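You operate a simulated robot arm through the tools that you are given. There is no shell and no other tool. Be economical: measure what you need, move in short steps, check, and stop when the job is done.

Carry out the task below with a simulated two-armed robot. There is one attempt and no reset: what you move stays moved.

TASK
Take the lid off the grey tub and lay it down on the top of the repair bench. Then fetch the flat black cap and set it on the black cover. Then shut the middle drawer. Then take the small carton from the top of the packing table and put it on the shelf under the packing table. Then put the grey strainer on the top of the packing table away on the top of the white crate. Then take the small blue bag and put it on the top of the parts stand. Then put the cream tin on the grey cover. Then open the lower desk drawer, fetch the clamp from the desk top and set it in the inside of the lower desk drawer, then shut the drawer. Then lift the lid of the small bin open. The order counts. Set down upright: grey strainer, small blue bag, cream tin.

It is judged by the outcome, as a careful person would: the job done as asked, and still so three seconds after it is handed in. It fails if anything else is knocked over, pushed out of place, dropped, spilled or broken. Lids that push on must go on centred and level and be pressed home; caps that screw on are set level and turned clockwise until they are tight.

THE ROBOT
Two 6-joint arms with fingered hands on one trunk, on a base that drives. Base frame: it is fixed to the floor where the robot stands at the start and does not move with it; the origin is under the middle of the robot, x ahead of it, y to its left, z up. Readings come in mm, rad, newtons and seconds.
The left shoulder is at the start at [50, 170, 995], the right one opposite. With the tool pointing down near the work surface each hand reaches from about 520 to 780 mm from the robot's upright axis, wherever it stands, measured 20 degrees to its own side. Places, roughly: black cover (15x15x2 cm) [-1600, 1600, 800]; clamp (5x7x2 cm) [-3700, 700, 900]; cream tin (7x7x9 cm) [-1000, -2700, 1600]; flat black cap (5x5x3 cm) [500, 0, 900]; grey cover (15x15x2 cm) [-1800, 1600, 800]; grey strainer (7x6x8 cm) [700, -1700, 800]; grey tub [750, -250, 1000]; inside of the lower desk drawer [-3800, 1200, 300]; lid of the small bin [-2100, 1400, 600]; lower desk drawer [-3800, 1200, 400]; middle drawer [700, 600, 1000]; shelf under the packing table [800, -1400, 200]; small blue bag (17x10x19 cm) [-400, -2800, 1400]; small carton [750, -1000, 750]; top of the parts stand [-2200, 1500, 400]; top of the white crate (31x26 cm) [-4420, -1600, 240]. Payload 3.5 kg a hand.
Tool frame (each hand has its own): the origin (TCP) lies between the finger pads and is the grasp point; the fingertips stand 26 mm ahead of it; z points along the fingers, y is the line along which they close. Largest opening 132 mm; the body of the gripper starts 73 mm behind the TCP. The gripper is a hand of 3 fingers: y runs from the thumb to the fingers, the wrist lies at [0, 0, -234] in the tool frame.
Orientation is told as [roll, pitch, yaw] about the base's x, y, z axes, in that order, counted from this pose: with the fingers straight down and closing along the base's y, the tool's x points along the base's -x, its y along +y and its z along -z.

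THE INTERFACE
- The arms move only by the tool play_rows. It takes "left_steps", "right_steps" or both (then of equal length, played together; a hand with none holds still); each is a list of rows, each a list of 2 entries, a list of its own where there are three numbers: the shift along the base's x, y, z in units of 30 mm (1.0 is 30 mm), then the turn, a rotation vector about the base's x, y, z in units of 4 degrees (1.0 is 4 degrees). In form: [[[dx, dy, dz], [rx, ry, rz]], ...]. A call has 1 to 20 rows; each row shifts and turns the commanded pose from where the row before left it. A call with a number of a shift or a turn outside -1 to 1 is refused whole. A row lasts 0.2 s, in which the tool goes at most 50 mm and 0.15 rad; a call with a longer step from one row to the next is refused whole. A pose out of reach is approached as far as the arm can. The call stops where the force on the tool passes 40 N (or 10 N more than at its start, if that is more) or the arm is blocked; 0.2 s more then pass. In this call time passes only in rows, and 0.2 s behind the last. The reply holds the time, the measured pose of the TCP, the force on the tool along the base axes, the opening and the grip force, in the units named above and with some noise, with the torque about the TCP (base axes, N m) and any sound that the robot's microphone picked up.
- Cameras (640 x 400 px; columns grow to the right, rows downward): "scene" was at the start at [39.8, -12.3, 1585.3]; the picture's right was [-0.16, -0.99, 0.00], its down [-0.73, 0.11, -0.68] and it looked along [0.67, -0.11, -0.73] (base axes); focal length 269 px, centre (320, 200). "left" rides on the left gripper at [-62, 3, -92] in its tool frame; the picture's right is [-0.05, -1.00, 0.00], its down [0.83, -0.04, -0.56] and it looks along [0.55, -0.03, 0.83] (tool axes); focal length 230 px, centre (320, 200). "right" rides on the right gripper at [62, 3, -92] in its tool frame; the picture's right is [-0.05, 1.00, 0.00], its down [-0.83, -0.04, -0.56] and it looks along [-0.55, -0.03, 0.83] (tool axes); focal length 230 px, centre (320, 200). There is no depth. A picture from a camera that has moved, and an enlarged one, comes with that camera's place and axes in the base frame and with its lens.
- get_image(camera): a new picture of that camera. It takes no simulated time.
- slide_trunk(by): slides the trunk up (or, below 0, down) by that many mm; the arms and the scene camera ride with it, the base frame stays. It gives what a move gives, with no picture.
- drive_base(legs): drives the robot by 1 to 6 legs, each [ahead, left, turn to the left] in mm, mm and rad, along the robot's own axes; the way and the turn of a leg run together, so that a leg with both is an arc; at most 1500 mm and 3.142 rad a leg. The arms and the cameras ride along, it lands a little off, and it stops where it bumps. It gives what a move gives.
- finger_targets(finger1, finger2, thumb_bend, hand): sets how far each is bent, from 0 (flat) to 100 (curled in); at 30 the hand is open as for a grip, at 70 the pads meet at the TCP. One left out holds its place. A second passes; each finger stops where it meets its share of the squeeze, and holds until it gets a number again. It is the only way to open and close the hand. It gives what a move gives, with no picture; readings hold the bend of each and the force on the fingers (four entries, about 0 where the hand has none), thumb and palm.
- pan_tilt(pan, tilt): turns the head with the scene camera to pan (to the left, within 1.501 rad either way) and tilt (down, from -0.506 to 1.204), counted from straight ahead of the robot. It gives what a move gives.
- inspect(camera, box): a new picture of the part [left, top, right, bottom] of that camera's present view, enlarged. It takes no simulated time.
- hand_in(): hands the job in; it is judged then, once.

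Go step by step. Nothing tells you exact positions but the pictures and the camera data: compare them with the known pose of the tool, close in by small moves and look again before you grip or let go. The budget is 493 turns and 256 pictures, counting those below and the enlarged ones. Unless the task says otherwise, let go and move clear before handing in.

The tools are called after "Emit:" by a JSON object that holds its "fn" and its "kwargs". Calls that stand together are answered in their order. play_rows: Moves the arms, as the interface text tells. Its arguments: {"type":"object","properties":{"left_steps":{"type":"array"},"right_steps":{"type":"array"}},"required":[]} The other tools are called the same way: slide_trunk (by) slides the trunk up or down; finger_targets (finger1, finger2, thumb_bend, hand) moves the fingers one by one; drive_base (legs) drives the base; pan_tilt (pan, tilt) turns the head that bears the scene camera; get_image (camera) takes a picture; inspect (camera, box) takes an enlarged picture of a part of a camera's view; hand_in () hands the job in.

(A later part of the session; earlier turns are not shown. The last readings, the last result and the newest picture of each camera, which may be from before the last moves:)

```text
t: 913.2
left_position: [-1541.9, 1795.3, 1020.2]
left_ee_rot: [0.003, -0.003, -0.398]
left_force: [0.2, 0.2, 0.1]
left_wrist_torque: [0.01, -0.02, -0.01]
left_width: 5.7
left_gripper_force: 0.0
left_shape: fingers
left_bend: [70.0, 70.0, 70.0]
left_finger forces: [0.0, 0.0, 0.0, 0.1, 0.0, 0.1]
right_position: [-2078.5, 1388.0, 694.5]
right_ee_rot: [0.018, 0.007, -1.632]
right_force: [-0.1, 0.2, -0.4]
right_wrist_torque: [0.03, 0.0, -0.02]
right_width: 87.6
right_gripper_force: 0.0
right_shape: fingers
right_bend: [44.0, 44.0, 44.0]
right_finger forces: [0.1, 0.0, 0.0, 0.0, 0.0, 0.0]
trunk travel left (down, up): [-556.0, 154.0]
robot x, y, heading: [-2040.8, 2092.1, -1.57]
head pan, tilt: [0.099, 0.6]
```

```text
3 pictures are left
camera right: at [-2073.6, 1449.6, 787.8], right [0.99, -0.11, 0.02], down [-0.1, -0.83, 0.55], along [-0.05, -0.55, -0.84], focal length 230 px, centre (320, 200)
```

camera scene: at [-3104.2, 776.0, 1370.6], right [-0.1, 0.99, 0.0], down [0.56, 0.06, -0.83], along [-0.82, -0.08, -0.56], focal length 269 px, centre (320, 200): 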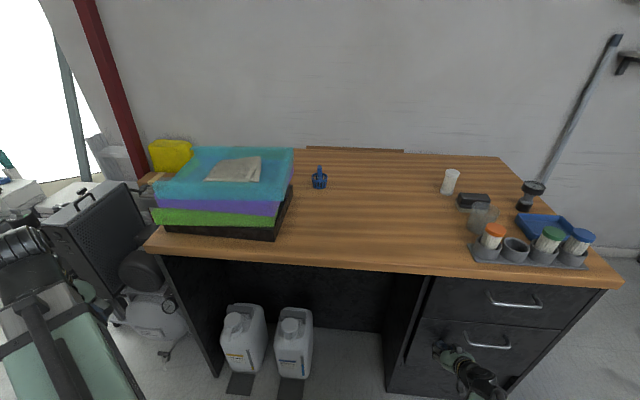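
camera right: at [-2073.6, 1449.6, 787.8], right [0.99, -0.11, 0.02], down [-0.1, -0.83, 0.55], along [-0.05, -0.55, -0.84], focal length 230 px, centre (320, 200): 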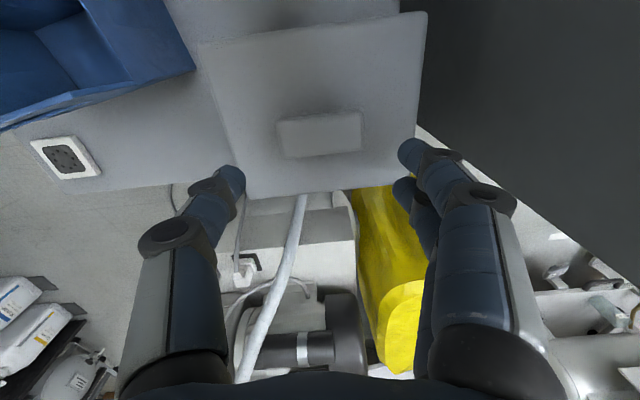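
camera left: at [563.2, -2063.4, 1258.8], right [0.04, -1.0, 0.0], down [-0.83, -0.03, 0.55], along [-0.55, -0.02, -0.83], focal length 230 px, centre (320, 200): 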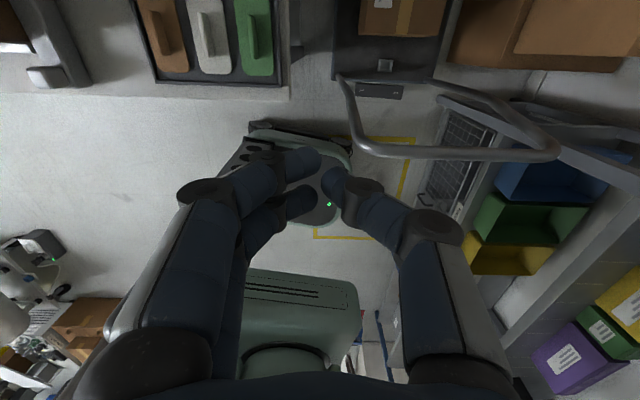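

The handle is right below the hand. I lower around its ends and grip it.

Emit:
{"fn": "play_rows", "kwargs": {"right_steps": [[[0, 0, -0.9], [0, 0, 0.9]], [[0, 0, -0.9], [0, 0, 0]], [[0, 0, -0.5], [0, 0, 0]], [[0, 0, -0.25], [0, 0, 0]], [[0, 0, -0.2], [0, 0, 0]]]}}

Emit:
{"fn": "finger_targets", "kwargs": {"hand": "right", "finger1": 64, "finger2": 64, "thumb_bend": 64}}

```text
t: 914.5
left_position: [-1541.3, 1795.2, 1020.1]
left_ee_rot: [0.003, -0.001, -0.397]
left_force: [-0.5, -0.8, -0.1]
left_wrist_torque: [-0.03, 0.0, 0.0]
left_width: 5.5
left_gripper_force: 0.0
left_shape: fingers
left_bend: [70.0, 70.0, 70.0]
left_finger forces: [0.0, 0.1, 0.0, 0.1, 0.1, 0.1]
right_position: [-2079.7, 1394.2, 612.8]
right_ee_rot: [0.019, 0.005, -1.567]
right_force: [-0.5, 0.4, -0.3]
right_wrist_torque: [0.05, 0.03, 0.01]
right_width: 87.5
right_gripper_force: 0.0
right_shape: fingers
right_bend: [44.0, 44.0, 44.0]
right_finger forces: [0.0, 0.0, 0.1, 0.0, 0.1, 0.1]
right hand out of reach, approached as far as the arm can: row 4
trunk travel left (down, up): [-556.0, 154.0]
robot x, y, heading: [-2042.7, 2091.1, -1.567]
head pan, tilt: [0.099, 0.6]
```

```text
t: 915.5
left_position: [-1540.0, 1796.0, 1021.4]
left_ee_rot: [0.003, -0.003, -0.398]
left_force: [0.5, -0.1, 0.3]
left_wrist_torque: [0.02, 0.0, 0.03]
left_width: 5.6
left_gripper_force: 0.0
left_shape: fingers
left_bend: [70.0, 70.0, 70.0]
left_finger forces: [0.1, 0.0, 0.1, 0.0, 0.0, 0.1]
right_position: [-2078.8, 1394.6, 614.7]
right_ee_rot: [0.019, 0.006, -1.568]
right_force: [9.4, -1.1, -1.5]
right_wrist_torque: [-0.03, -0.21, 0.02]
right_width: 66.5
right_gripper_force: 18.4
right_shape: fingers
right_bend: [49.0, 49.0, 57.0]
right_finger forces: [11.3, 11.5, 0.0, 0.0, 14.4, 0.0]
trunk travel left (down, up): [-556.0, 154.0]
robot x, y, heading: [-2043.6, 2092.1, -1.566]
head pan, tilt: [0.099, 0.6]
```

The handle is gripped. I lift along an arc about the presumed rear hinge and watch the forces.

Emit:
{"fn": "play_rows", "kwargs": {"right_steps": [[[0, -0.12, 0.3], [0, 0, 0]], [[0, -0.18, 0.28], [0, 0, 0]], [[0, -0.25, 0.25], [0, 0, 0]], [[0, -0.3, 0.2], [0, 0, 0]], [[0, -0.3, 0.15], [0, 0, 0]]]}}

Emit:
{"fn": "get_image", "kwargs": {"camera": "right"}}

```text
t: 916.6
left_position: [-1541.5, 1794.1, 1020.9]
left_ee_rot: [0.003, -0.001, -0.398]
left_force: [-0.6, -0.1, -0.1]
left_wrist_torque: [-0.03, -0.02, 0.0]
left_width: 5.8
left_gripper_force: 0.1
left_shape: fingers
left_bend: [70.0, 70.0, 70.0]
left_finger forces: [0.0, 0.0, 0.0, 0.0, 0.0, 0.0]
right_position: [-2083.7, 1380.8, 655.5]
right_ee_rot: [0.021, 0.009, -1.567]
right_force: [3.4, -5.5, -7.2]
right_wrist_torque: [-0.05, 0.1, 0.03]
right_width: 39.2
right_gripper_force: 10.1
right_shape: fingers
right_bend: [61.0, 45.0, 59.0]
right_finger forces: [0.0, 13.3, 0.0, 0.0, 8.2, 0.0]
right hand out of reach, approached as far as the arm can: row 2, 3, 4, 5
trunk travel left (down, up): [-556.0, 154.0]
robot x, y, heading: [-2044.3, 2088.1, -1.564]
head pan, tilt: [0.099, 0.6]
```

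```text
2 pictures are left
camera right: at [-2083.1, 1441.9, 747.4], right [1.0, -0.05, 0.02], down [-0.05, -0.83, 0.55], along [-0.01, -0.55, -0.84], focal length 230 px, centre (320, 200)
```

right: 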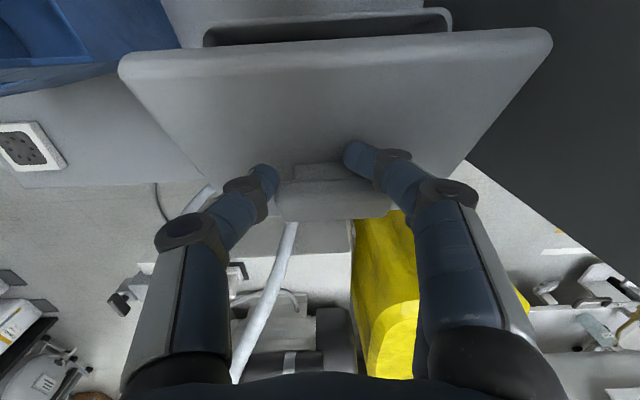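

The lid is hinged at the rear and is ~35° open. I continue the arc, tilting the hand forward to gain reach.

Emit:
{"fn": "play_rows", "kwargs": {"right_steps": [[[0, -0.35, 0.15], [-1, 0, 0]], [[0, -0.4, 0.12], [-1, 0, 0]], [[0, -0.4, 0.08], [-1, 0, 0]], [[0, -0.4, 0.04], [-1, 0, 0]], [[0, -0.4, 0], [-1, 0, 0]], [[0, -0.4, 0], [-1, 0, 0]], [[0, -0.4, -0.05], [-1, 0, 0]]]}}

```text
t: 918.0
left_position: [-1542.1, 1797.9, 1022.5]
left_ee_rot: [0.0, -0.003, -0.399]
left_force: [0.9, -0.9, 0.7]
left_wrist_torque: [0.02, -0.02, 0.0]
left_width: 5.6
left_gripper_force: 0.1
left_shape: fingers
left_bend: [70.0, 70.0, 70.0]
left_finger forces: [0.0, 0.0, 0.1, 0.1, 0.1, 0.0]
right_position: [-2082.3, 1321.5, 674.1]
right_ee_rot: [0.023, -0.364, -1.572]
right_force: [2.6, 13.6, 25.4]
right_wrist_torque: [1.52, -0.55, -0.28]
right_width: 36.5
right_gripper_force: 34.9
right_shape: fingers
right_bend: [72.0, 46.0, 59.0]
right_finger forces: [45.3, 10.8, 0.0, 0.0, 13.6, 0.1]
trunk travel left (down, up): [-556.0, 154.0]
robot x, y, heading: [-2044.5, 2093.8, -1.571]
head pan, tilt: [0.099, 0.6]
stopped in row 6 (right hand): the force on the tool passed its limit at 44 N (the readings are from after the stop); the commanded pose is now the measured one
```

Emit:
{"fn": "pan_tilt", "kwargs": {"pan": 0, "tilt": 0.85}}

Emit:
{"fn": "inspect", "kwargs": {"camera": "scene", "box": [200, 100, 440, 300]}}

```text
t: 918.7
left_position: [-1541.7, 1798.7, 1022.1]
left_ee_rot: [-0.003, -0.003, -0.399]
left_force: [0.1, -0.5, -0.5]
left_wrist_torque: [0.01, 0.02, 0.0]
left_width: 5.7
left_gripper_force: 0.0
left_shape: fingers
left_bend: [70.0, 70.0, 70.0]
left_finger forces: [0.1, 0.0, 0.1, 0.0, 0.1, 0.0]
right_position: [-2081.7, 1321.2, 673.2]
right_ee_rot: [0.021, -0.365, -1.569]
right_force: [5.9, 16.7, 33.7]
right_wrist_torque: [1.74, -0.88, -0.24]
right_width: 36.5
right_gripper_force: 38.3
right_shape: fingers
right_bend: [72.0, 46.0, 59.0]
right_finger forces: [52.2, 11.9, 0.1, 0.0, 12.1, 0.0]
trunk travel left (down, up): [-556.0, 154.0]
robot x, y, heading: [-2041.2, 2092.2, -1.566]
head pan, tilt: [0.0, 0.85]
```

```text
2.00 times, centred on (320, 200) of scene
camera zoom: at [-2040.3, 2056.7, 1529.9], right [-1.0, 0.0, 0.0], down [0.0, 0.75, -0.66], along [0.0, -0.66, -0.75], focal length 538 px, centre (320, 200)
```

zoom: 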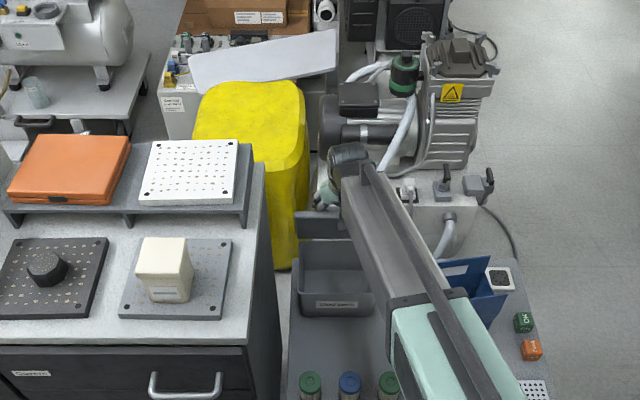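

The lid stands at roughly 76°; I push it on past vertical.

Emit:
{"fn": "play_rows", "kwargs": {"right_steps": [[[0, -0.3, 0.25], [-0.7, 0, 0]], [[0, -0.4, 0.1], [-0.7, 0, 0]], [[0, -0.4, 0], [-0.7, 0, 0]], [[0, -0.4, 0], [-0.7, 0, 0]]]}}

```text
t: 919.2
left_position: [-1540.2, 1799.2, 1021.7]
left_ee_rot: [0.0, -0.003, -0.398]
left_force: [0.1, 0.1, -1.0]
left_wrist_torque: [0.0, -0.02, -0.01]
left_width: 5.9
left_gripper_force: 0.0
left_shape: fingers
left_bend: [70.0, 70.0, 70.0]
left_finger forces: [0.0, 0.0, 0.0, 0.0, 0.1, 0.1]
right_position: [-2081.1, 1318.2, 674.4]
right_ee_rot: [0.025, -0.395, -1.576]
right_force: [2.0, 19.5, 19.0]
right_wrist_torque: [2.21, -0.64, -0.52]
right_width: 35.9
right_gripper_force: 50.1
right_shape: fingers
right_bend: [72.0, 47.0, 58.0]
right_finger forces: [77.6, 9.7, 0.0, 0.1, 13.6, 0.1]
trunk travel left (down, up): [-556.0, 154.0]
robot x, y, heading: [-2040.9, 2091.9, -1.57]
head pan, tilt: [0.0, 0.85]
stopped in row 2 (right hand): the force on the tool passed its limit at 56 N (the readings are from after the stop); the commanded pose is now the measured one
```

Emit:
{"fn": "finger_targets", "kwargs": {"hand": "right", "finger1": 52}}

Emit:
{"fn": "play_rows", "kwargs": {"right_steps": [[[0, -0.3, 0.15], [-0.5, 0, 0]], [[0, -0.4, 0.05], [-0.5, 0, 0]], [[0, -0.4, 0], [-0.5, 0, 0]], [[0, -0.4, 0], [-0.5, 0, 0]]]}}

```text
t: 920.2
left_position: [-1542.3, 1798.3, 1023.2]
left_ee_rot: [0.001, -0.003, -0.398]
left_force: [0.0, -0.8, 0.4]
left_wrist_torque: [-0.03, -0.01, 0.01]
left_width: 5.8
left_gripper_force: 0.0
left_shape: fingers
left_bend: [70.0, 70.0, 70.0]
left_finger forces: [0.1, 0.0, 0.1, 0.0, 0.0, 0.0]
right_position: [-2083.6, 1317.5, 674.9]
right_ee_rot: [0.021, -0.395, -1.574]
right_force: [-3.2, 22.7, 18.1]
right_wrist_torque: [2.52, -0.83, -0.39]
right_width: 36.5
right_gripper_force: 52.0
right_shape: fingers
right_bend: [74.0, 46.0, 59.0]
right_finger forces: [80.5, 11.8, 0.1, 0.0, 11.3, 0.0]
trunk travel left (down, up): [-556.0, 154.0]
robot x, y, heading: [-2041.7, 2091.5, -1.566]
head pan, tilt: [0.0, 0.85]
```

```text
t: 920.6
left_position: [-1541.2, 1797.3, 1021.2]
left_ee_rot: [0.001, -0.004, -0.398]
left_force: [0.4, 0.4, -0.1]
left_wrist_torque: [0.05, 0.03, 0.0]
left_width: 5.6
left_gripper_force: 0.0
left_shape: fingers
left_bend: [70.0, 70.0, 70.0]
left_finger forces: [0.0, 0.0, 0.1, 0.1, 0.0, 0.0]
right_position: [-2081.2, 1317.8, 674.8]
right_ee_rot: [0.023, -0.396, -1.578]
right_force: [-1.3, 16.6, 16.8]
right_wrist_torque: [1.94, -0.7, -0.28]
right_width: 36.6
right_gripper_force: 44.1
right_shape: fingers
right_bend: [74.0, 46.0, 59.0]
right_finger forces: [65.1, 11.9, 0.0, 0.0, 11.1, 0.0]
trunk travel left (down, up): [-556.0, 154.0]
robot x, y, heading: [-2042.3, 2091.6, -1.569]
head pan, tilt: [0.0, 0.85]
stopped in row 1 (right hand): the force on the tool passed its limit at 45 N (the readings are from after the stop); the commanded pose is now the measured one
```

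The lid is up against the hand and can't be rotated further this way. I bring the left fist in from the north to push the lid's inside past vertical: first yaw and move the left hand across, then pitch it forward.

Emit:
{"fn": "play_rows", "kwargs": {"left_steps": [[[-0.98, 0, 0], [0, 0, -1]], [[-0.98, 0, 0], [0, 0, -1]], [[-0.98, 0, 0], [0, 0, -1]], [[-0.98, 0, 0], [0, 0, -1]], [[-0.98, 0, 0], [0, 0, -1]], [[-0.98, 0, 0], [0, 0, -1]], [[-0.98, 0, 0], [0, 0, -1]], [[-0.98, 0, 0], [0, 0, -1]], [[-0.98, -0.2, 0], [0, 0, -1]], [[-0.98, -0.2, 0], [0, 0, -1]], [[-0.98, -0.2, 0], [0, 0, -1]], [[-0.98, -0.2, 0], [0, 0, -1]], [[-0.98, -0.2, 0], [0, 0, -1]], [[-0.98, -0.2, 0], [0, 0, -1]], [[-0.98, -0.2, 0], [0, 0, -1]], [[-0.8, -0.2, 0], [0, 0, -1]], [[-0.5, 0, 0], [0, 0, -0.8]]]}}

```text
t: 924.2
left_position: [-1940.0, 1643.3, 1020.6]
left_ee_rot: [0.0, -0.005, -1.57]
left_force: [0.3, 0.6, 0.7]
left_wrist_torque: [0.01, -0.01, 0.0]
left_width: 5.9
left_gripper_force: 0.3
left_shape: fingers
left_bend: [70.0, 70.0, 70.0]
left_finger forces: [0.0, 0.1, 0.1, 0.0, 0.1, 0.0]
left hand out of reach, approached as far as the arm can: row 2, 3, 4, 5, 6, 7, 8, 9, 10
right_position: [-2083.7, 1317.3, 675.2]
right_ee_rot: [0.022, -0.399, -1.576]
right_force: [-3.4, 22.5, 21.1]
right_wrist_torque: [2.54, -1.0, -0.42]
right_width: 36.6
right_gripper_force: 54.2
right_shape: fingers
right_bend: [74.0, 46.0, 59.0]
right_finger forces: [85.9, 12.0, 0.1, 0.1, 11.0, 0.0]
trunk travel left (down, up): [-556.0, 154.0]
robot x, y, heading: [-2039.9, 2091.5, -1.565]
head pan, tilt: [0.0, 0.85]
```

The left hand has no clear path there. I instead release the handle carefully and see whether the hinge holds the lid.

Emit:
{"fn": "finger_targets", "kwargs": {"hand": "right", "finger1": 60, "finger2": 40, "thumb_bend": 42}}

Emit:
{"fn": "play_rows", "kwargs": {"right_steps": [[[0, 0, 0.3], [0, 0, 0]], [[0, 0, 0.5], [0, 0, 0]], [[0, 0, 0.8], [0, 0, 0]]]}}

```text
t: 925.2
left_position: [-1940.5, 1643.6, 1020.9]
left_ee_rot: [0.004, -0.005, -1.569]
left_force: [0.3, 1.2, -0.4]
left_wrist_torque: [0.0, 0.0, 0.01]
left_width: 5.5
left_gripper_force: 0.1
left_shape: fingers
left_bend: [70.0, 70.0, 70.0]
left_finger forces: [0.0, 0.0, 0.0, 0.0, 0.0, 0.0]
right_position: [-2082.8, 1318.2, 673.8]
right_ee_rot: [0.021, -0.4, -1.575]
right_force: [2.9, 24.5, 24.1]
right_wrist_torque: [2.68, -1.01, -0.39]
right_width: 56.4
right_gripper_force: 47.8
right_shape: fingers
right_bend: [74.0, 40.0, 42.0]
right_finger forces: [95.5, 0.0, 0.0, 0.0, 0.0, 0.0]
trunk travel left (down, up): [-556.0, 154.0]
robot x, y, heading: [-2044.4, 2091.5, -1.563]
head pan, tilt: [0.0, 0.85]
```

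```text
t: 926.0
left_position: [-1940.0, 1641.0, 1018.4]
left_ee_rot: [0.002, -0.002, -1.571]
left_force: [-0.8, 0.0, -0.5]
left_wrist_torque: [0.02, 0.0, -0.03]
left_width: 5.9
left_gripper_force: 0.0
left_shape: fingers
left_bend: [70.0, 70.0, 70.0]
left_finger forces: [0.0, 0.0, 0.0, 0.1, 0.0, 0.0]
right_position: [-2081.5, 1312.7, 721.9]
right_ee_rot: [0.02, -0.4, -1.573]
right_force: [0.0, 0.6, -0.9]
right_wrist_torque: [0.01, 0.02, -0.02]
right_width: 64.3
right_gripper_force: 0.0
right_shape: fingers
right_bend: [60.0, 40.0, 42.0]
right_finger forces: [0.0, 0.0, 0.1, 0.0, 0.0, 0.1]
trunk travel left (down, up): [-556.0, 154.0]
robot x, y, heading: [-2042.5, 2090.4, -1.567]
head pan, tilt: [0.0, 0.85]
```

Released. Without spending the last picture, I check by touch: I raise clear, move north of the lid and probe down where the closed lid would be.

Emit:
{"fn": "play_rows", "kwargs": {"right_steps": [[[0, 0, 1], [0, 0, 0]], [[0, 0, 0.8], [0, 0, 0]], [[0, 0.9, 0], [0, 0, 0]], [[0, 0.9, 0], [0, 0, 0]], [[0, 0.9, 0], [0, 0, 0]], [[0, 0.3, 0], [0, 0, 0]]]}}

Emit:
{"fn": "finger_targets", "kwargs": {"hand": "right", "finger1": 70, "finger2": 70, "thumb_bend": 70}}

Emit:
{"fn": "play_rows", "kwargs": {"right_steps": [[[0, 0, -1], [0, 0, 0]], [[0, 0, -1], [0, 0, 0]], [[0, 0, -1], [0, 0, 0]], [[0, 0, -1], [0, 0, 0]], [[0, 0, -0.7], [0, 0, 0]], [[0, 0, -0.5], [0, 0, 0]], [[0, 0, -0.5], [0, 0, 0]], [[0, 0, -0.5], [0, 0, 0]]]}}

```text
t: 927.4
left_position: [-1940.2, 1640.6, 1018.4]
left_ee_rot: [0.002, -0.001, -1.571]
left_force: [-0.3, 0.2, -0.7]
left_wrist_torque: [0.0, -0.01, 0.05]
left_width: 5.5
left_gripper_force: 0.1
left_shape: fingers
left_bend: [70.0, 70.0, 70.0]
left_finger forces: [0.0, 0.0, 0.0, 0.1, 0.0, 0.1]
right_position: [-2082.7, 1405.9, 774.1]
right_ee_rot: [0.02, -0.399, -1.576]
right_force: [1.0, -0.4, -0.7]
right_wrist_torque: [0.02, 0.01, 0.0]
right_width: 64.0
right_gripper_force: 0.0
right_shape: fingers
right_bend: [60.0, 40.0, 42.0]
right_finger forces: [0.0, 0.0, 0.0, 0.1, 0.1, 0.0]
trunk travel left (down, up): [-556.0, 154.0]
robot x, y, heading: [-2045.6, 2089.8, -1.567]
head pan, tilt: [0.0, 0.85]
```

```text
t: 928.4
left_position: [-1940.9, 1641.1, 1018.6]
left_ee_rot: [0.002, -0.001, -1.571]
left_force: [0.3, 0.2, 0.3]
left_wrist_torque: [0.03, -0.03, 0.01]
left_width: 5.6
left_gripper_force: 0.0
left_shape: fingers
left_bend: [70.0, 70.0, 70.0]
left_finger forces: [0.0, 0.0, 0.0, 0.0, 0.0, 0.0]
right_position: [-2081.6, 1406.1, 774.6]
right_ee_rot: [0.02, -0.396, -1.575]
right_force: [0.6, -0.2, 0.3]
right_wrist_torque: [-0.01, -0.01, 0.02]
right_width: 6.0
right_gripper_force: 0.0
right_shape: fingers
right_bend: [70.0, 70.0, 70.0]
right_finger forces: [0.1, 0.0, 0.0, 0.1, 0.0, 0.0]
trunk travel left (down, up): [-556.0, 154.0]
robot x, y, heading: [-2043.9, 2089.1, -1.573]
head pan, tilt: [0.0, 0.85]
```

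```text
t: 929.7
left_position: [-1939.5, 1642.5, 1019.7]
left_ee_rot: [0.0, -0.004, -1.569]
left_force: [-0.3, -0.4, 0.2]
left_wrist_torque: [-0.01, 0.0, 0.02]
left_width: 5.7
left_gripper_force: 0.0
left_shape: fingers
left_bend: [70.0, 70.0, 70.0]
left_finger forces: [0.0, 0.1, 0.0, 0.0, 0.0, 0.0]
right_position: [-2080.5, 1403.2, 633.2]
right_ee_rot: [0.022, -0.41, -1.575]
right_force: [1.8, 9.9, 24.3]
right_wrist_torque: [0.11, -0.01, 0.0]
right_width: 1.4
right_gripper_force: 14.4
right_shape: fingers
right_bend: [73.0, 70.0, 71.0]
right_finger forces: [16.6, 0.1, 0.1, 0.0, 11.1, 0.0]
trunk travel left (down, up): [-556.0, 154.0]
robot x, y, heading: [-2039.2, 2093.3, -1.57]
head pan, tilt: [0.0, 0.85]
stopped in row 6 (right hand): the force on the tool passed its limit at 48 N (the readings are from after the stop); the commanded pose is now the measured one
```

The lid had swung shut again. New approach: I'll pry from the front with the closed fist under the lid's overhanging edge and push it up and over. First I tilt the hand and bring it in front of the bin.

Emit:
{"fn": "play_rows", "kwargs": {"right_steps": [[[0, 0.3, 1], [0, 0, 0]], [[0, 0.8, 1], [0, 0, 0]], [[0, 0.9, 0.3], [-1, 0, 0]], [[0, 0.9, 0], [-1, 0, 0]], [[0, 0.9, 0], [-1, 0, 0]], [[0, 0.9, 0], [-1, 0, 0]], [[0, 0.5, 0], [-1, 0, 0]], [[0, 0, 0], [-1, 0, 0]], [[0, 0, 0], [-0.6, 0, 0]]]}}

Emit:
{"fn": "play_rows", "kwargs": {"right_steps": [[[0, 0, -1], [0, 0, 0]], [[0, 0, -1], [0, 0, 0]], [[0, 0, -1], [0, 0, 0]], [[0, 0, -0.8], [0, 0, 0]]]}}

```text
t: 931.7
left_position: [-1940.2, 1641.2, 1020.3]
left_ee_rot: [0.0, -0.002, -1.572]
left_force: [-0.1, -1.2, 0.2]
left_wrist_torque: [0.01, 0.03, -0.02]
left_width: 5.7
left_gripper_force: 0.1
left_shape: fingers
left_bend: [70.0, 70.0, 70.0]
left_finger forces: [0.1, 0.0, 0.0, 0.0, 0.0, 0.0]
right_position: [-2071.9, 1535.2, 684.1]
right_ee_rot: [0.025, -0.867, -1.576]
right_force: [-0.2, -0.6, 0.4]
right_wrist_torque: [0.01, 0.01, -0.01]
right_width: 5.3
right_gripper_force: 0.0
right_shape: fingers
right_bend: [70.0, 70.0, 70.0]
right_finger forces: [0.0, 0.0, 0.1, 0.0, 0.0, 0.0]
right hand out of reach, approached as far as the arm can: row 6, 7, 9
trunk travel left (down, up): [-556.0, 154.0]
robot x, y, heading: [-2040.6, 2088.7, -1.571]
head pan, tilt: [0.0, 0.85]
```

```text
t: 932.7
left_position: [-1939.6, 1641.4, 1018.9]
left_ee_rot: [0.004, -0.002, -1.57]
left_force: [0.1, -0.2, 0.6]
left_wrist_torque: [0.03, 0.01, 0.03]
left_width: 5.8
left_gripper_force: 0.1
left_shape: fingers
left_bend: [70.0, 70.0, 70.0]
left_finger forces: [0.0, 0.1, 0.0, 0.0, 0.1, 0.1]
right_position: [-2073.4, 1534.0, 570.9]
right_ee_rot: [0.025, -0.868, -1.576]
right_force: [0.5, -0.2, 0.6]
right_wrist_torque: [0.02, 0.0, 0.01]
right_width: 5.1
right_gripper_force: 0.0
right_shape: fingers
right_bend: [70.0, 70.0, 70.0]
right_finger forces: [0.0, 0.0, 0.0, 0.0, 0.0, 0.1]
trunk travel left (down, up): [-556.0, 154.0]
robot x, y, heading: [-2041.4, 2091.1, -1.566]
head pan, tilt: [0.0, 0.85]
```

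Emit:
{"fn": "play_rows", "kwargs": {"right_steps": [[[0, 0, -0.7], [0, 0, 0]], [[0, -0.7, 0], [0, 0, 0]], [[0, -0.5, 0], [0, 0, 0]], [[0, -0.3, 0], [0, 0, 0]], [[0, -0.3, 0], [0, 0, 0]]]}}

```text
t: 933.9
left_position: [-1939.3, 1642.1, 1019.5]
left_ee_rot: [0.002, -0.002, -1.571]
left_force: [0.1, -0.9, -0.1]
left_wrist_torque: [0.03, 0.0, -0.01]
left_width: 5.4
left_gripper_force: 0.0
left_shape: fingers
left_bend: [70.0, 70.0, 70.0]
left_finger forces: [0.0, 0.1, 0.0, 0.1, 0.0, 0.0]
right_position: [-2071.7, 1486.1, 547.6]
right_ee_rot: [0.028, -0.861, -1.571]
right_force: [9.0, 40.5, -8.0]
right_wrist_torque: [0.35, 0.01, 0.44]
right_width: 5.3
right_gripper_force: 20.6
right_shape: fingers
right_bend: [70.0, 74.0, 70.0]
right_finger forces: [0.0, 40.4, 0.0, 0.0, 0.0, 0.1]
trunk travel left (down, up): [-556.0, 154.0]
robot x, y, heading: [-2040.0, 2092.1, -1.571]
head pan, tilt: [0.0, 0.85]
```

Contact with the bin front. I ease off slightly and lift under the lid's edge.

Emit:
{"fn": "play_rows", "kwargs": {"right_steps": [[[0, 0.2, 0], [0, 0, 0]]]}}

Emit:
{"fn": "play_rows", "kwargs": {"right_steps": [[[0, 0, 0.3], [0, 0, 0]], [[0, 0, 0.3], [0, 0, 0]]]}}

```text
t: 934.3
left_position: [-1939.5, 1641.1, 1018.5]
left_ee_rot: [0.003, -0.002, -1.571]
left_force: [0.3, 0.2, -0.4]
left_wrist_torque: [-0.01, 0.0, -0.04]
left_width: 5.6
left_gripper_force: 0.1
left_shape: fingers
left_bend: [70.0, 70.0, 70.0]
left_finger forces: [0.0, 0.0, 0.1, 0.0, 0.0, 0.1]
right_position: [-2072.2, 1488.4, 551.0]
right_ee_rot: [0.026, -0.868, -1.579]
right_force: [4.1, 21.9, -7.4]
right_wrist_torque: [0.28, 0.04, 0.18]
right_width: 5.1
right_gripper_force: 11.6
right_shape: fingers
right_bend: [70.0, 72.0, 70.0]
right_finger forces: [0.1, 22.8, 0.0, 0.0, 0.0, 0.0]
trunk travel left (down, up): [-556.0, 154.0]
robot x, y, heading: [-2040.8, 2089.2, -1.566]
head pan, tilt: [0.0, 0.85]
```

```text
t: 934.9
left_position: [-1940.6, 1640.5, 1019.4]
left_ee_rot: [0.002, -0.001, -1.57]
left_force: [-0.2, 0.2, 0.6]
left_wrist_torque: [0.04, 0.04, 0.03]
left_width: 5.8
left_gripper_force: 0.2
left_shape: fingers
left_bend: [70.0, 70.0, 70.0]
left_finger forces: [0.0, 0.0, 0.0, 0.1, 0.1, 0.0]
right_position: [-2072.1, 1486.1, 570.4]
right_ee_rot: [0.026, -0.87, -1.579]
right_force: [-0.6, 0.4, 0.2]
right_wrist_torque: [0.01, 0.0, -0.01]
right_width: 5.4
right_gripper_force: 0.8
right_shape: fingers
right_bend: [70.0, 71.0, 70.0]
right_finger forces: [0.0, 1.1, 0.1, 0.1, 0.1, 0.0]
trunk travel left (down, up): [-556.0, 154.0]
robot x, y, heading: [-2041.3, 2092.7, -1.565]
head pan, tilt: [0.0, 0.85]
```

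Emit:
{"fn": "play_rows", "kwargs": {"right_steps": [[[0, -0.2, 0], [0, 0, 0]], [[0, -0.2, 0], [0, 0, 0]], [[0, -0.2, 0], [0, 0, 0]]]}}

```text
t: 935.5
left_position: [-1939.3, 1642.3, 1020.0]
left_ee_rot: [0.003, -0.004, -1.571]
left_force: [-0.3, -0.4, -0.1]
left_wrist_torque: [0.02, -0.01, 0.05]
left_width: 5.8
left_gripper_force: 0.1
left_shape: fingers
left_bend: [70.0, 70.0, 70.0]
left_finger forces: [0.0, 0.0, 0.0, 0.0, 0.0, 0.0]
right_position: [-2071.0, 1484.2, 567.7]
right_ee_rot: [0.025, -0.865, -1.573]
right_force: [1.5, 18.1, 13.4]
right_wrist_torque: [-0.11, -0.02, -0.01]
right_width: 4.9
right_gripper_force: 11.7
right_shape: fingers
right_bend: [70.0, 73.0, 70.0]
right_finger forces: [0.0, 15.1, 0.0, 0.1, 8.7, 0.1]
trunk travel left (down, up): [-556.0, 154.0]
robot x, y, heading: [-2041.3, 2090.5, -1.569]
head pan, tilt: [0.0, 0.85]
stopped in row 2 (right hand): the force on the tool passed its limit at 47 N (the readings are from after the stop); the commanded pose is now the measured one
```

The lid's front corner is at z≈550, so its skirt is lower than I assumed. I back off, go lower (fingertip ≈505) and approach again.

Emit:
{"fn": "play_rows", "kwargs": {"right_steps": [[[0, 0.8, 0], [0, 0, 0]], [[0, 0, -0.8], [0, 0, 0]], [[0, 0, -0.75], [0, 0, 0]], [[0, -0.5, 0], [0, 0, 0]], [[0, -0.3, 0], [0, 0, 0]], [[0, -0.25, 0], [0, 0, 0]], [[0, -0.25, 0], [0, 0, 0]]]}}

```text
t: 936.8
left_position: [-1940.9, 1643.5, 1019.1]
left_ee_rot: [0.002, -0.002, -1.569]
left_force: [-0.8, 1.3, 0.2]
left_wrist_torque: [0.0, 0.01, -0.02]
left_width: 5.4
left_gripper_force: 0.1
left_shape: fingers
left_bend: [70.0, 70.0, 70.0]
left_finger forces: [0.1, 0.0, 0.1, 0.0, 0.0, 0.0]
right_position: [-2067.8, 1486.3, 515.6]
right_ee_rot: [0.031, -0.853, -1.569]
right_force: [2.9, 14.4, 3.0]
right_wrist_torque: [-0.02, -0.01, 0.1]
right_width: 5.3
right_gripper_force: 7.1
right_shape: fingers
right_bend: [70.0, 73.0, 70.0]
right_finger forces: [0.0, 14.1, 0.1, 0.0, 0.0, 0.0]
trunk travel left (down, up): [-556.0, 154.0]
robot x, y, heading: [-2044.3, 2089.5, -1.57]
head pan, tilt: [0.0, 0.85]
stopped in row 6 (right hand): the force on the tool passed its limit at 45 N (the readings are from after the stop); the commanded pose is now the measured one
```

Emit:
{"fn": "play_rows", "kwargs": {"right_steps": [[[0, -0.02, 0.3], [0, 0, 0]], [[0, -0.02, 0.3], [0, 0, 0]]]}}

```text
t: 937.4
left_position: [-1939.8, 1642.1, 1019.5]
left_ee_rot: [0.003, -0.004, -1.57]
left_force: [-0.4, -0.3, 0.5]
left_wrist_torque: [-0.05, 0.0, -0.02]
left_width: 5.6
left_gripper_force: 0.1
left_shape: fingers
left_bend: [70.0, 70.0, 70.0]
left_finger forces: [0.1, 0.0, 0.0, 0.0, 0.0, 0.0]
right_position: [-2066.9, 1484.9, 534.4]
right_ee_rot: [0.032, -0.854, -1.57]
right_force: [1.2, 29.1, -11.9]
right_wrist_torque: [0.45, -0.01, 0.0]
right_width: 5.4
right_gripper_force: 15.0
right_shape: fingers
right_bend: [70.0, 74.0, 70.0]
right_finger forces: [0.0, 30.4, 0.0, 0.0, 0.0, 0.0]
trunk travel left (down, up): [-556.0, 154.0]
robot x, y, heading: [-2043.4, 2092.8, -1.562]
head pan, tilt: [0.0, 0.85]
```

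Emit:
{"fn": "play_rows", "kwargs": {"right_steps": [[[0, -0.05, 0.25], [0, 0, 0]], [[0, -0.08, 0.25], [0, 0, 0]], [[0, -0.1, 0.25], [0, 0, 0]], [[0, -0.1, 0.25], [0, 0, 0]]]}}

```text
t: 937.9
left_position: [-1940.2, 1642.7, 1019.1]
left_ee_rot: [0.002, -0.003, -1.569]
left_force: [0.8, -0.5, -0.1]
left_wrist_torque: [-0.01, 0.01, -0.01]
left_width: 5.7
left_gripper_force: 0.0
left_shape: fingers
left_bend: [70.0, 70.0, 70.0]
left_finger forces: [0.1, 0.0, 0.0, 0.1, 0.0, 0.1]
right_position: [-2066.9, 1484.9, 542.8]
right_ee_rot: [0.029, -0.85, -1.57]
right_force: [-0.4, 13.3, 0.6]
right_wrist_torque: [-0.05, -0.03, -0.07]
right_width: 5.8
right_gripper_force: 7.2
right_shape: fingers
right_bend: [70.0, 74.0, 70.0]
right_finger forces: [0.0, 14.1, 0.0, 0.2, 0.0, 0.0]
trunk travel left (down, up): [-556.0, 154.0]
robot x, y, heading: [-2042.8, 2090.7, -1.567]
head pan, tilt: [0.0, 0.85]
stopped in row 2 (right hand): the force on the tool passed its limit at 42 N (the readings are from after the stop); the commanded pose is now the measured one
```

There's no lip to catch. Better plan: the left hand (its camera is on the far side) lifts the lid by the handle, and the right fist then enters underneath and pushes it over. First the right fist waits in front; the left hand goes above the handle.

Emit:
{"fn": "play_rows", "kwargs": {"right_steps": [[[0, 0.7, 0], [0, 0, 0]], [[-0.7, 0.8, 0.5], [0, 0, 0]], [[-0.7, 0.5, 0.7], [0, 0, 0]], [[-0.6, 0, 0.6], [0, 0, 0]]]}}

Emit:
{"fn": "finger_targets", "kwargs": {"hand": "left", "finger1": 44, "finger2": 44, "thumb_bend": 44}}

Emit:
{"fn": "play_rows", "kwargs": {"left_steps": [[[-0.53, -0.9, 0], [0, 0, 0]], [[-0.53, -0.9, 0], [0, 0, 0]], [[-0.53, -0.9, 0], [0, 0, 0]], [[-0.53, -0.9, 0], [0, 0, 0]], [[-0.53, -0.9, 0], [0, 0, 0]], [[-0.53, -0.9, 0], [0, 0, 0]], [[-0.53, -0.9, 0], [0, 0, 0]], [[-0.53, -0.9, 0], [0, 0, 0]], [[-0.45, -0.9, 0], [0, 0, 0]]]}}

```text
t: 938.9
left_position: [-1940.1, 1641.7, 1019.3]
left_ee_rot: [0.001, -0.002, -1.57]
left_force: [0.6, 0.1, -0.9]
left_wrist_torque: [-0.01, 0.0, 0.01]
left_width: 5.7
left_gripper_force: 0.0
left_shape: fingers
left_bend: [70.0, 70.0, 70.0]
left_finger forces: [0.1, 0.0, 0.1, 0.0, 0.0, 0.1]
right_position: [-2127.9, 1543.1, 595.0]
right_ee_rot: [0.031, -0.851, -1.569]
right_force: [-0.1, 0.3, -0.3]
right_wrist_torque: [0.0, -0.01, -0.02]
right_width: 5.8
right_gripper_force: 0.1
right_shape: fingers
right_bend: [70.0, 70.0, 70.0]
right_finger forces: [0.1, 0.0, 0.0, 0.0, 0.0, 0.0]
trunk travel left (down, up): [-556.0, 154.0]
robot x, y, heading: [-2043.1, 2092.8, -1.567]
head pan, tilt: [0.0, 0.85]
```

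```text
t: 939.9
left_position: [-1939.3, 1642.8, 1019.0]
left_ee_rot: [0.002, -0.001, -1.569]
left_force: [0.0, 0.7, 0.3]
left_wrist_torque: [-0.02, -0.01, -0.02]
left_width: 87.4
left_gripper_force: 0.0
left_shape: fingers
left_bend: [44.0, 44.0, 44.0]
left_finger forces: [0.0, 0.0, 0.0, 0.0, 0.1, 0.1]
right_position: [-2127.2, 1542.6, 595.6]
right_ee_rot: [0.028, -0.849, -1.57]
right_force: [-0.9, -0.3, -0.6]
right_wrist_torque: [0.0, 0.04, 0.02]
right_width: 5.4
right_gripper_force: 0.0
right_shape: fingers
right_bend: [70.0, 70.0, 70.0]
right_finger forces: [0.0, 0.0, 0.0, 0.0, 0.0, 0.0]
trunk travel left (down, up): [-556.0, 154.0]
robot x, y, heading: [-2041.7, 2091.7, -1.572]
head pan, tilt: [0.0, 0.85]
```

```text
t: 941.9
left_position: [-2080.7, 1401.5, 1017.1]
left_ee_rot: [0.001, -0.005, -1.569]
left_force: [-1.2, -0.9, 0.0]
left_wrist_torque: [0.03, -0.03, -0.02]
left_width: 87.4
left_gripper_force: 0.1
left_shape: fingers
left_bend: [44.0, 44.0, 44.0]
left_finger forces: [0.0, 0.0, 0.0, 0.0, 0.0, 0.0]
right_position: [-2127.2, 1542.8, 595.9]
right_ee_rot: [0.029, -0.85, -1.57]
right_force: [0.0, -0.5, 0.4]
right_wrist_torque: [0.0, -0.02, 0.04]
right_width: 5.9
right_gripper_force: 0.0
right_shape: fingers
right_bend: [70.0, 70.0, 70.0]
right_finger forces: [0.0, 0.0, 0.0, 0.0, 0.1, 0.0]
trunk travel left (down, up): [-556.0, 154.0]
robot x, y, heading: [-2044.4, 2090.7, -1.567]
head pan, tilt: [0.0, 0.85]
```

Emit:
{"fn": "play_rows", "kwargs": {"left_steps": [[[0, -0.1, -1], [0, 0, 0]], [[0, -0.1, -1], [0, 0, 0]], [[0, -0.1, -1], [0, 0, 0]], [[0, 0, -1], [0, 0, 0]], [[0, 0, -1], [0, 0, 0]], [[0, 0, -1], [0, 0, 0]], [[0, 0, -1], [0, 0, 0]], [[0, 0, -1], [0, 0, 0]], [[0, 0, -1], [0, 0, 0]], [[0, 0, -1], [0, 0, 0]], [[0, 0, -1], [0, 0, 0]], [[0, 0, -1], [0, 0, 0]], [[0, 0, -1], [0, 0, 0]], [[0, 0, -0.45], [0, 0, 0]]]}}

Emit:
{"fn": "finger_targets", "kwargs": {"hand": "left", "finger1": 64, "finger2": 64, "thumb_bend": 64}}

```text
t: 944.9
left_position: [-2076.3, 1410.9, 621.3]
left_ee_rot: [0.0, -0.006, -1.568]
left_force: [-0.6, 0.3, 0.3]
left_wrist_torque: [0.03, 0.01, -0.01]
left_width: 87.8
left_gripper_force: 0.0
left_shape: fingers
left_bend: [44.0, 44.0, 44.0]
left_finger forces: [0.0, 0.0, 0.0, 0.0, 0.0, 0.1]
left hand out of reach, approached as far as the arm can: row 11, 12, 13, 14
right_position: [-2127.8, 1543.1, 595.0]
right_ee_rot: [0.029, -0.851, -1.57]
right_force: [-0.5, 0.6, -0.1]
right_wrist_torque: [0.02, -0.01, -0.02]
right_width: 5.8
right_gripper_force: 0.0
right_shape: fingers
right_bend: [70.0, 70.0, 70.0]
right_finger forces: [0.1, 0.0, 0.0, 0.0, 0.0, 0.0]
trunk travel left (down, up): [-556.0, 154.0]
robot x, y, heading: [-2038.6, 2092.1, -1.57]
head pan, tilt: [0.0, 0.85]
```

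```text
t: 945.9
left_position: [-2074.0, 1412.2, 622.4]
left_ee_rot: [0.002, -0.006, -1.569]
left_force: [8.5, 4.0, 1.0]
left_wrist_torque: [0.02, -0.28, -0.15]
left_width: 48.5
left_gripper_force: 9.0
left_shape: fingers
left_bend: [52.0, 64.0, 62.0]
left_finger forces: [11.4, 0.0, 0.1, 0.1, 6.7, 0.1]
right_position: [-2127.3, 1543.2, 595.0]
right_ee_rot: [0.03, -0.851, -1.568]
right_force: [-0.2, 0.0, 0.9]
right_wrist_torque: [0.02, 0.02, 0.01]
right_width: 5.6
right_gripper_force: 0.1
right_shape: fingers
right_bend: [70.0, 70.0, 70.0]
right_finger forces: [0.0, 0.1, 0.0, 0.0, 0.2, 0.1]
trunk travel left (down, up): [-556.0, 154.0]
robot x, y, heading: [-2041.3, 2093.8, -1.568]
head pan, tilt: [0.0, 0.85]
```

Emit:
{"fn": "finger_targets", "kwargs": {"hand": "left", "finger1": 44, "finger2": 44, "thumb_bend": 44}}

Emit:
{"fn": "play_rows", "kwargs": {"left_steps": [[[0, -0.1, 0.1], [-1, 0, 0]], [[-0.1, -0.3, 0], [-1, 0, 0]], [[-0.1, -0.3, -0.1], [-1, 0, 0]], [[0, -0.1, -0.2], [0, 0, 0]]]}}

Emit:
{"fn": "finger_targets", "kwargs": {"hand": "left", "finger1": 64, "finger2": 64, "thumb_bend": 64}}

```text
t: 946.9
left_position: [-2076.1, 1411.5, 622.1]
left_ee_rot: [-0.001, -0.004, -1.569]
left_force: [-0.4, 0.3, -0.5]
left_wrist_torque: [0.02, 0.0, -0.01]
left_width: 87.2
left_gripper_force: 0.1
left_shape: fingers
left_bend: [44.0, 44.0, 44.0]
left_finger forces: [0.1, 0.1, 0.0, 0.0, 0.1, 0.0]
right_position: [-2127.0, 1542.7, 596.8]
right_ee_rot: [0.03, -0.849, -1.569]
right_force: [0.5, -0.1, -0.8]
right_wrist_torque: [-0.01, -0.01, 0.01]
right_width: 5.6
right_gripper_force: 0.1
right_shape: fingers
right_bend: [70.0, 70.0, 70.0]
right_finger forces: [0.0, 0.1, 0.0, 0.0, 0.0, 0.1]
trunk travel left (down, up): [-556.0, 154.0]
robot x, y, heading: [-2044.0, 2092.4, -1.564]
head pan, tilt: [0.0, 0.85]
```

```text
t: 947.9
left_position: [-2081.0, 1387.7, 616.5]
left_ee_rot: [0.002, -0.214, -1.569]
left_force: [0.3, -0.7, -0.6]
left_wrist_torque: [-0.01, 0.02, 0.01]
left_width: 87.7
left_gripper_force: 0.1
left_shape: fingers
left_bend: [44.0, 44.0, 44.0]
left_finger forces: [0.1, 0.0, 0.0, 0.1, 0.0, 0.0]
right_position: [-2127.1, 1543.2, 595.9]
right_ee_rot: [0.03, -0.851, -1.568]
right_force: [-0.6, 0.6, -0.5]
right_wrist_torque: [0.03, 0.02, 0.04]
right_width: 5.6
right_gripper_force: 0.1
right_shape: fingers
right_bend: [70.0, 70.0, 70.0]
right_finger forces: [0.0, 0.0, 0.0, 0.0, 0.1, 0.0]
trunk travel left (down, up): [-556.0, 154.0]
robot x, y, heading: [-2039.1, 2091.4, -1.57]
head pan, tilt: [0.0, 0.85]
```

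```text
t: 948.9
left_position: [-2079.8, 1387.0, 614.6]
left_ee_rot: [0.001, -0.212, -1.568]
left_force: [10.2, -4.7, -3.0]
left_wrist_torque: [-0.1, -0.21, -0.14]
left_width: 66.4
left_gripper_force: 18.7
left_shape: fingers
left_bend: [48.0, 48.0, 58.0]
left_finger forces: [12.1, 12.0, 0.0, 0.1, 13.0, 0.0]
right_position: [-2126.7, 1543.7, 595.8]
right_ee_rot: [0.028, -0.85, -1.568]
right_force: [0.7, 0.1, 0.2]
right_wrist_torque: [-0.03, 0.02, 0.01]
right_width: 5.5
right_gripper_force: 0.0
right_shape: fingers
right_bend: [70.0, 70.0, 70.0]
right_finger forces: [0.0, 0.0, 0.0, 0.1, 0.1, 0.0]
trunk travel left (down, up): [-556.0, 154.0]
robot x, y, heading: [-2044.0, 2094.7, -1.57]
head pan, tilt: [0.0, 0.85]
```

Both left fingers grip the handle. I lift the lid along the hinge arc.

Emit:
{"fn": "play_rows", "kwargs": {"left_steps": [[[0, -0.15, 0.35], [0, 0, 0]], [[0, -0.25, 0.3], [-0.4, 0, 0]], [[0, -0.35, 0.22], [-0.4, 0, 0]], [[0, -0.4, 0.15], [-0.4, 0, 0]], [[0, -0.4, 0.1], [-0.4, 0, 0]]]}}

```text
t: 950.1
left_position: [-2080.6, 1340.1, 650.4]
left_ee_rot: [0.001, -0.324, -1.568]
left_force: [5.4, 4.4, 3.5]
left_wrist_torque: [0.24, 0.07, -0.16]
left_width: 66.6
left_gripper_force: 21.9
left_shape: fingers
left_bend: [47.0, 53.0, 58.0]
left_finger forces: [12.7, 15.9, 0.0, 0.0, 14.9, 0.0]
right_position: [-2127.6, 1542.4, 595.9]
right_ee_rot: [0.029, -0.853, -1.569]
right_force: [0.5, 0.0, 0.5]
right_wrist_torque: [-0.01, 0.01, -0.01]
right_width: 5.5
right_gripper_force: 0.1
right_shape: fingers
right_bend: [70.0, 70.0, 70.0]
right_finger forces: [0.0, 0.0, 0.0, 0.0, 0.0, 0.0]
trunk travel left (down, up): [-556.0, 154.0]
robot x, y, heading: [-2043.3, 2091.4, -1.559]
head pan, tilt: [0.0, 0.85]
```

The lid is up ~45° and well held. Now the right fist goes in underneath.

Emit:
{"fn": "play_rows", "kwargs": {"right_steps": [[[0, -0.8, 0], [0, 0, 0]], [[0, -0.8, 0], [0, 0, 0]], [[0, -0.8, 0.1], [0, 0, 0]], [[0, -0.8, 0.2], [0, 0, 0]]]}}

Emit:
{"fn": "play_rows", "kwargs": {"right_steps": [[[0, -0.2, 0.4], [0, 0, 0]], [[0, -0.2, 0.4], [0, 0, 0]], [[0, -0.2, 0.3], [0, 0, 0]]]}}

```text
t: 951.1
left_position: [-2079.2, 1340.0, 650.2]
left_ee_rot: [0.002, -0.325, -1.571]
left_force: [3.7, 4.0, 6.4]
left_wrist_torque: [0.18, -0.01, -0.27]
left_width: 66.9
left_gripper_force: 22.2
left_shape: fingers
left_bend: [47.0, 53.0, 58.0]
left_finger forces: [10.9, 17.9, 0.0, 0.1, 15.5, 0.1]
right_position: [-2127.5, 1446.2, 608.9]
right_ee_rot: [0.029, -0.853, -1.569]
right_force: [-0.2, 0.4, 0.3]
right_wrist_torque: [-0.04, -0.02, -0.02]
right_width: 5.6
right_gripper_force: 0.1
right_shape: fingers
right_bend: [70.0, 70.0, 70.0]
right_finger forces: [0.1, 0.1, 0.1, 0.1, 0.0, 0.0]
trunk travel left (down, up): [-556.0, 154.0]
robot x, y, heading: [-2042.6, 2093.7, -1.566]
head pan, tilt: [0.0, 0.85]
```

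```text
t: 951.9
left_position: [-2077.4, 1339.8, 650.6]
left_ee_rot: [-0.001, -0.324, -1.569]
left_force: [2.7, 4.5, 8.1]
left_wrist_torque: [0.16, -0.02, -0.3]
left_width: 66.9
left_gripper_force: 22.1
left_shape: fingers
left_bend: [47.0, 53.0, 58.0]
left_finger forces: [10.8, 18.9, 0.0, 0.0, 15.7, 0.1]
right_position: [-2128.9, 1430.5, 640.4]
right_ee_rot: [0.028, -0.85, -1.569]
right_force: [-0.6, -0.2, -0.2]
right_wrist_torque: [0.01, 0.01, 0.01]
right_width: 5.7
right_gripper_force: 0.1
right_shape: fingers
right_bend: [70.0, 70.0, 70.0]
right_finger forces: [0.0, 0.0, 0.0, 0.1, 0.1, 0.1]
trunk travel left (down, up): [-556.0, 154.0]
robot x, y, heading: [-2044.6, 2091.4, -1.566]
head pan, tilt: [0.0, 0.85]
```

Emit:
{"fn": "play_rows", "kwargs": {"right_steps": [[[0, -0.4, 0], [0, 0, 0]], [[0, -0.4, 0], [0, 0, 0]], [[0, -0.4, 0], [0, 0, 0]], [[0, -0.3, 0], [0, 0, 0]]]}}

```text
t: 952.8
left_position: [-2079.5, 1333.2, 652.0]
left_ee_rot: [-0.001, -0.341, -1.572]
left_force: [2.3, -4.3, -3.5]
left_wrist_torque: [-0.07, 0.09, 0.06]
left_width: 67.2
left_gripper_force: 19.0
left_shape: fingers
left_bend: [48.0, 54.0, 58.0]
left_finger forces: [9.7, 12.0, 0.0, 0.0, 16.1, 0.1]
right_position: [-2127.2, 1395.4, 635.5]
right_ee_rot: [0.024, -0.838, -1.568]
right_force: [-0.4, 4.2, -1.9]
right_wrist_torque: [0.05, 0.0, 0.02]
right_width: 5.7
right_gripper_force: 1.8
right_shape: fingers
right_bend: [70.0, 71.0, 70.0]
right_finger forces: [0.0, 4.0, 0.1, 0.0, 0.0, 0.0]
trunk travel left (down, up): [-556.0, 154.0]
robot x, y, heading: [-2040.5, 2091.6, -1.572]
head pan, tilt: [0.0, 0.85]
stopped in row 4 (left hand): the force on the tool passed its limit at 45 N (the readings are from after the stop); the commanded pose is now the measured one
```

The right fist now supports the lid's inside. I open the left hand and lift it away.

Emit:
{"fn": "finger_targets", "kwargs": {"hand": "left", "finger1": 42, "finger2": 42, "thumb_bend": 42}}

Emit:
{"fn": "play_rows", "kwargs": {"left_steps": [[[0, 0, 0.5], [0, 0, 0]], [[0, 0, 1], [0, 0, 0]], [[0, 0, 1], [0, 0, 0]], [[0, 0.2, 1], [0, 0, 0]], [[0.3, 0.4, 1], [0, 0, 0]], [[0.5, 0.5, 1], [0, 0, 0]], [[0.8, 0.5, 0.5], [0, 0, 0]]]}}

```text
t: 953.8
left_position: [-2078.8, 1332.8, 653.9]
left_ee_rot: [-0.001, -0.343, -1.573]
left_force: [-1.5, -4.2, 3.5]
left_wrist_torque: [-0.1, -0.16, -0.17]
left_width: 94.0
left_gripper_force: 2.3
left_shape: fingers
left_bend: [42.0, 44.0, 42.0]
left_finger forces: [0.1, 4.8, 0.1, 0.0, 0.0, 0.0]
right_position: [-2127.2, 1395.1, 637.3]
right_ee_rot: [0.026, -0.841, -1.568]
right_force: [-0.8, 2.7, -3.2]
right_wrist_torque: [0.05, 0.0, -0.03]
right_width: 5.6
right_gripper_force: 1.9
right_shape: fingers
right_bend: [70.0, 71.0, 70.0]
right_finger forces: [0.1, 3.4, 0.0, 0.1, 0.0, 0.1]
trunk travel left (down, up): [-556.0, 154.0]
robot x, y, heading: [-2040.9, 2089.4, -1.566]
head pan, tilt: [0.0, 0.85]
```

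```text
t: 955.4
left_position: [-2030.8, 1381.9, 835.1]
left_ee_rot: [0.0, -0.34, -1.572]
left_force: [-0.9, 0.0, 0.2]
left_wrist_torque: [-0.02, 0.02, 0.03]
left_width: 94.5
left_gripper_force: 0.0
left_shape: fingers
left_bend: [42.0, 42.0, 42.0]
left_finger forces: [0.1, 0.0, 0.0, 0.1, 0.0, 0.0]
right_position: [-2128.2, 1396.2, 635.9]
right_ee_rot: [0.026, -0.839, -1.568]
right_force: [0.6, -0.8, -0.2]
right_wrist_torque: [0.02, -0.01, 0.02]
right_width: 5.6
right_gripper_force: 0.3
right_shape: fingers
right_bend: [70.0, 70.0, 70.0]
right_finger forces: [0.0, 0.3, 0.0, 0.0, 0.0, 0.1]
trunk travel left (down, up): [-556.0, 154.0]
robot x, y, heading: [-2043.0, 2092.4, -1.565]
head pan, tilt: [0.0, 0.85]
```

Emit:
{"fn": "play_rows", "kwargs": {"right_steps": [[[0, -0.4, 0.4], [0, 0, 0]], [[0, -0.5, 0.5], [0, 0, 0]], [[0, -0.6, 0.5], [0, 0, 0]], [[0, -0.7, 0.3], [0, 0, 0]], [[0, -0.7, 0.1], [0, 0, 0]]]}}

```text
t: 956.6
left_position: [-2030.9, 1383.4, 835.3]
left_ee_rot: [0.0, -0.341, -1.571]
left_force: [0.4, 0.2, 0.1]
left_wrist_torque: [-0.01, 0.0, -0.01]
left_width: 94.0
left_gripper_force: 0.1
left_shape: fingers
left_bend: [42.0, 42.0, 42.0]
left_finger forces: [0.0, 0.0, 0.0, 0.1, 0.0, 0.1]
right_position: [-2126.4, 1312.9, 693.0]
right_ee_rot: [0.026, -0.836, -1.567]
right_force: [3.3, 18.0, 0.2]
right_wrist_torque: [0.09, -0.03, 0.19]
right_width: 5.5
right_gripper_force: 8.7
right_shape: fingers
right_bend: [70.0, 72.0, 70.0]
right_finger forces: [0.0, 17.5, 0.0, 0.0, 0.0, 0.0]
trunk travel left (down, up): [-556.0, 154.0]
robot x, y, heading: [-2043.1, 2091.9, -1.571]
head pan, tilt: [0.0, 0.85]
```

The fist meets a firm stop with the lid past vertical. I withdraw northward and take the last picture.

Emit:
{"fn": "play_rows", "kwargs": {"right_steps": [[[0, 0.4, 0], [0, 0, 0]], [[0, 0.8, 0.2], [0, 0, 0]], [[0, 0.9, 0.4], [0, 0, 0]], [[0, 0.9, 0.6], [0, 0, 0]], [[0, 0.9, 0.6], [0, 0, 0]], [[-0.3, 0.9, 0.6], [0, 0, 0]], [[-0.5, 0.9, 0.5], [0, 0, 0]], [[-0.5, 0.6, 0.3], [0, 0, 0]]], "left_steps": [[[0, 0.5, 0.8], [0, 0, 0]], [[0.3, 0.6, 0.8], [0, 0, 0]], [[0.5, 0.8, 0.6], [0, 0, 0]], [[0.5, 0.8, 0.3], [0, 0, 0]], [[0.8, 0.8, 0], [0, 0, 0]], [[0.8, 0.8, 0], [0, 0, 0]], [[0.8, 0.5, 0], [0, 0, 0]], [[0.8, 0.3, 0], [0, 0, 0]]]}}

Emit:
{"fn": "get_image", "kwargs": {"camera": "scene"}}

```text
t: 958.4
left_position: [-1897.7, 1537.5, 907.4]
left_ee_rot: [-0.001, -0.34, -1.573]
left_force: [-0.6, -1.4, 0.9]
left_wrist_torque: [-0.01, -0.01, -0.04]
left_width: 94.2
left_gripper_force: 0.1
left_shape: fingers
left_bend: [42.0, 42.0, 42.0]
left_finger forces: [0.0, 0.0, 0.0, 0.1, 0.1, 0.0]
right_position: [-2163.0, 1468.2, 776.8]
right_ee_rot: [0.024, -0.839, -1.569]
right_force: [0.8, 0.9, 0.3]
right_wrist_torque: [0.02, -0.02, 0.01]
right_width: 5.5
right_gripper_force: 0.0
right_shape: fingers
right_bend: [70.0, 70.0, 70.0]
right_finger forces: [0.0, 0.0, 0.0, 0.0, 0.1, 0.0]
right hand out of reach, approached as far as the arm can: row 7, 8
trunk travel left (down, up): [-556.0, 154.0]
robot x, y, heading: [-2039.2, 2093.1, -1.569]
head pan, tilt: [0.0, 0.85]
```

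```text
0 pictures are left
camera scene: at [-2040.6, 2053.8, 1529.6], right [-1.0, 0.0, 0.0], down [0.0, 0.75, -0.66], along [0.0, -0.66, -0.75], focal length 269 px, centre (320, 200)
```

scene: 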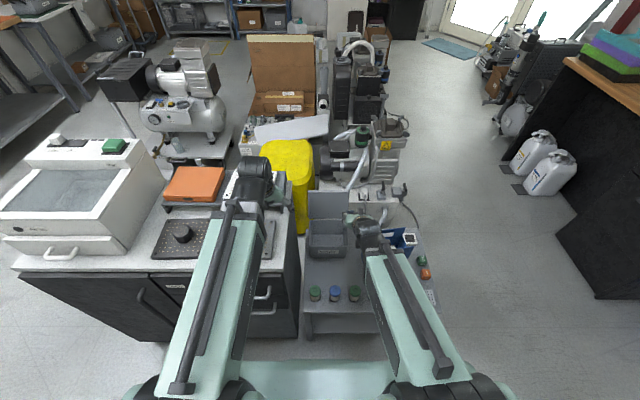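

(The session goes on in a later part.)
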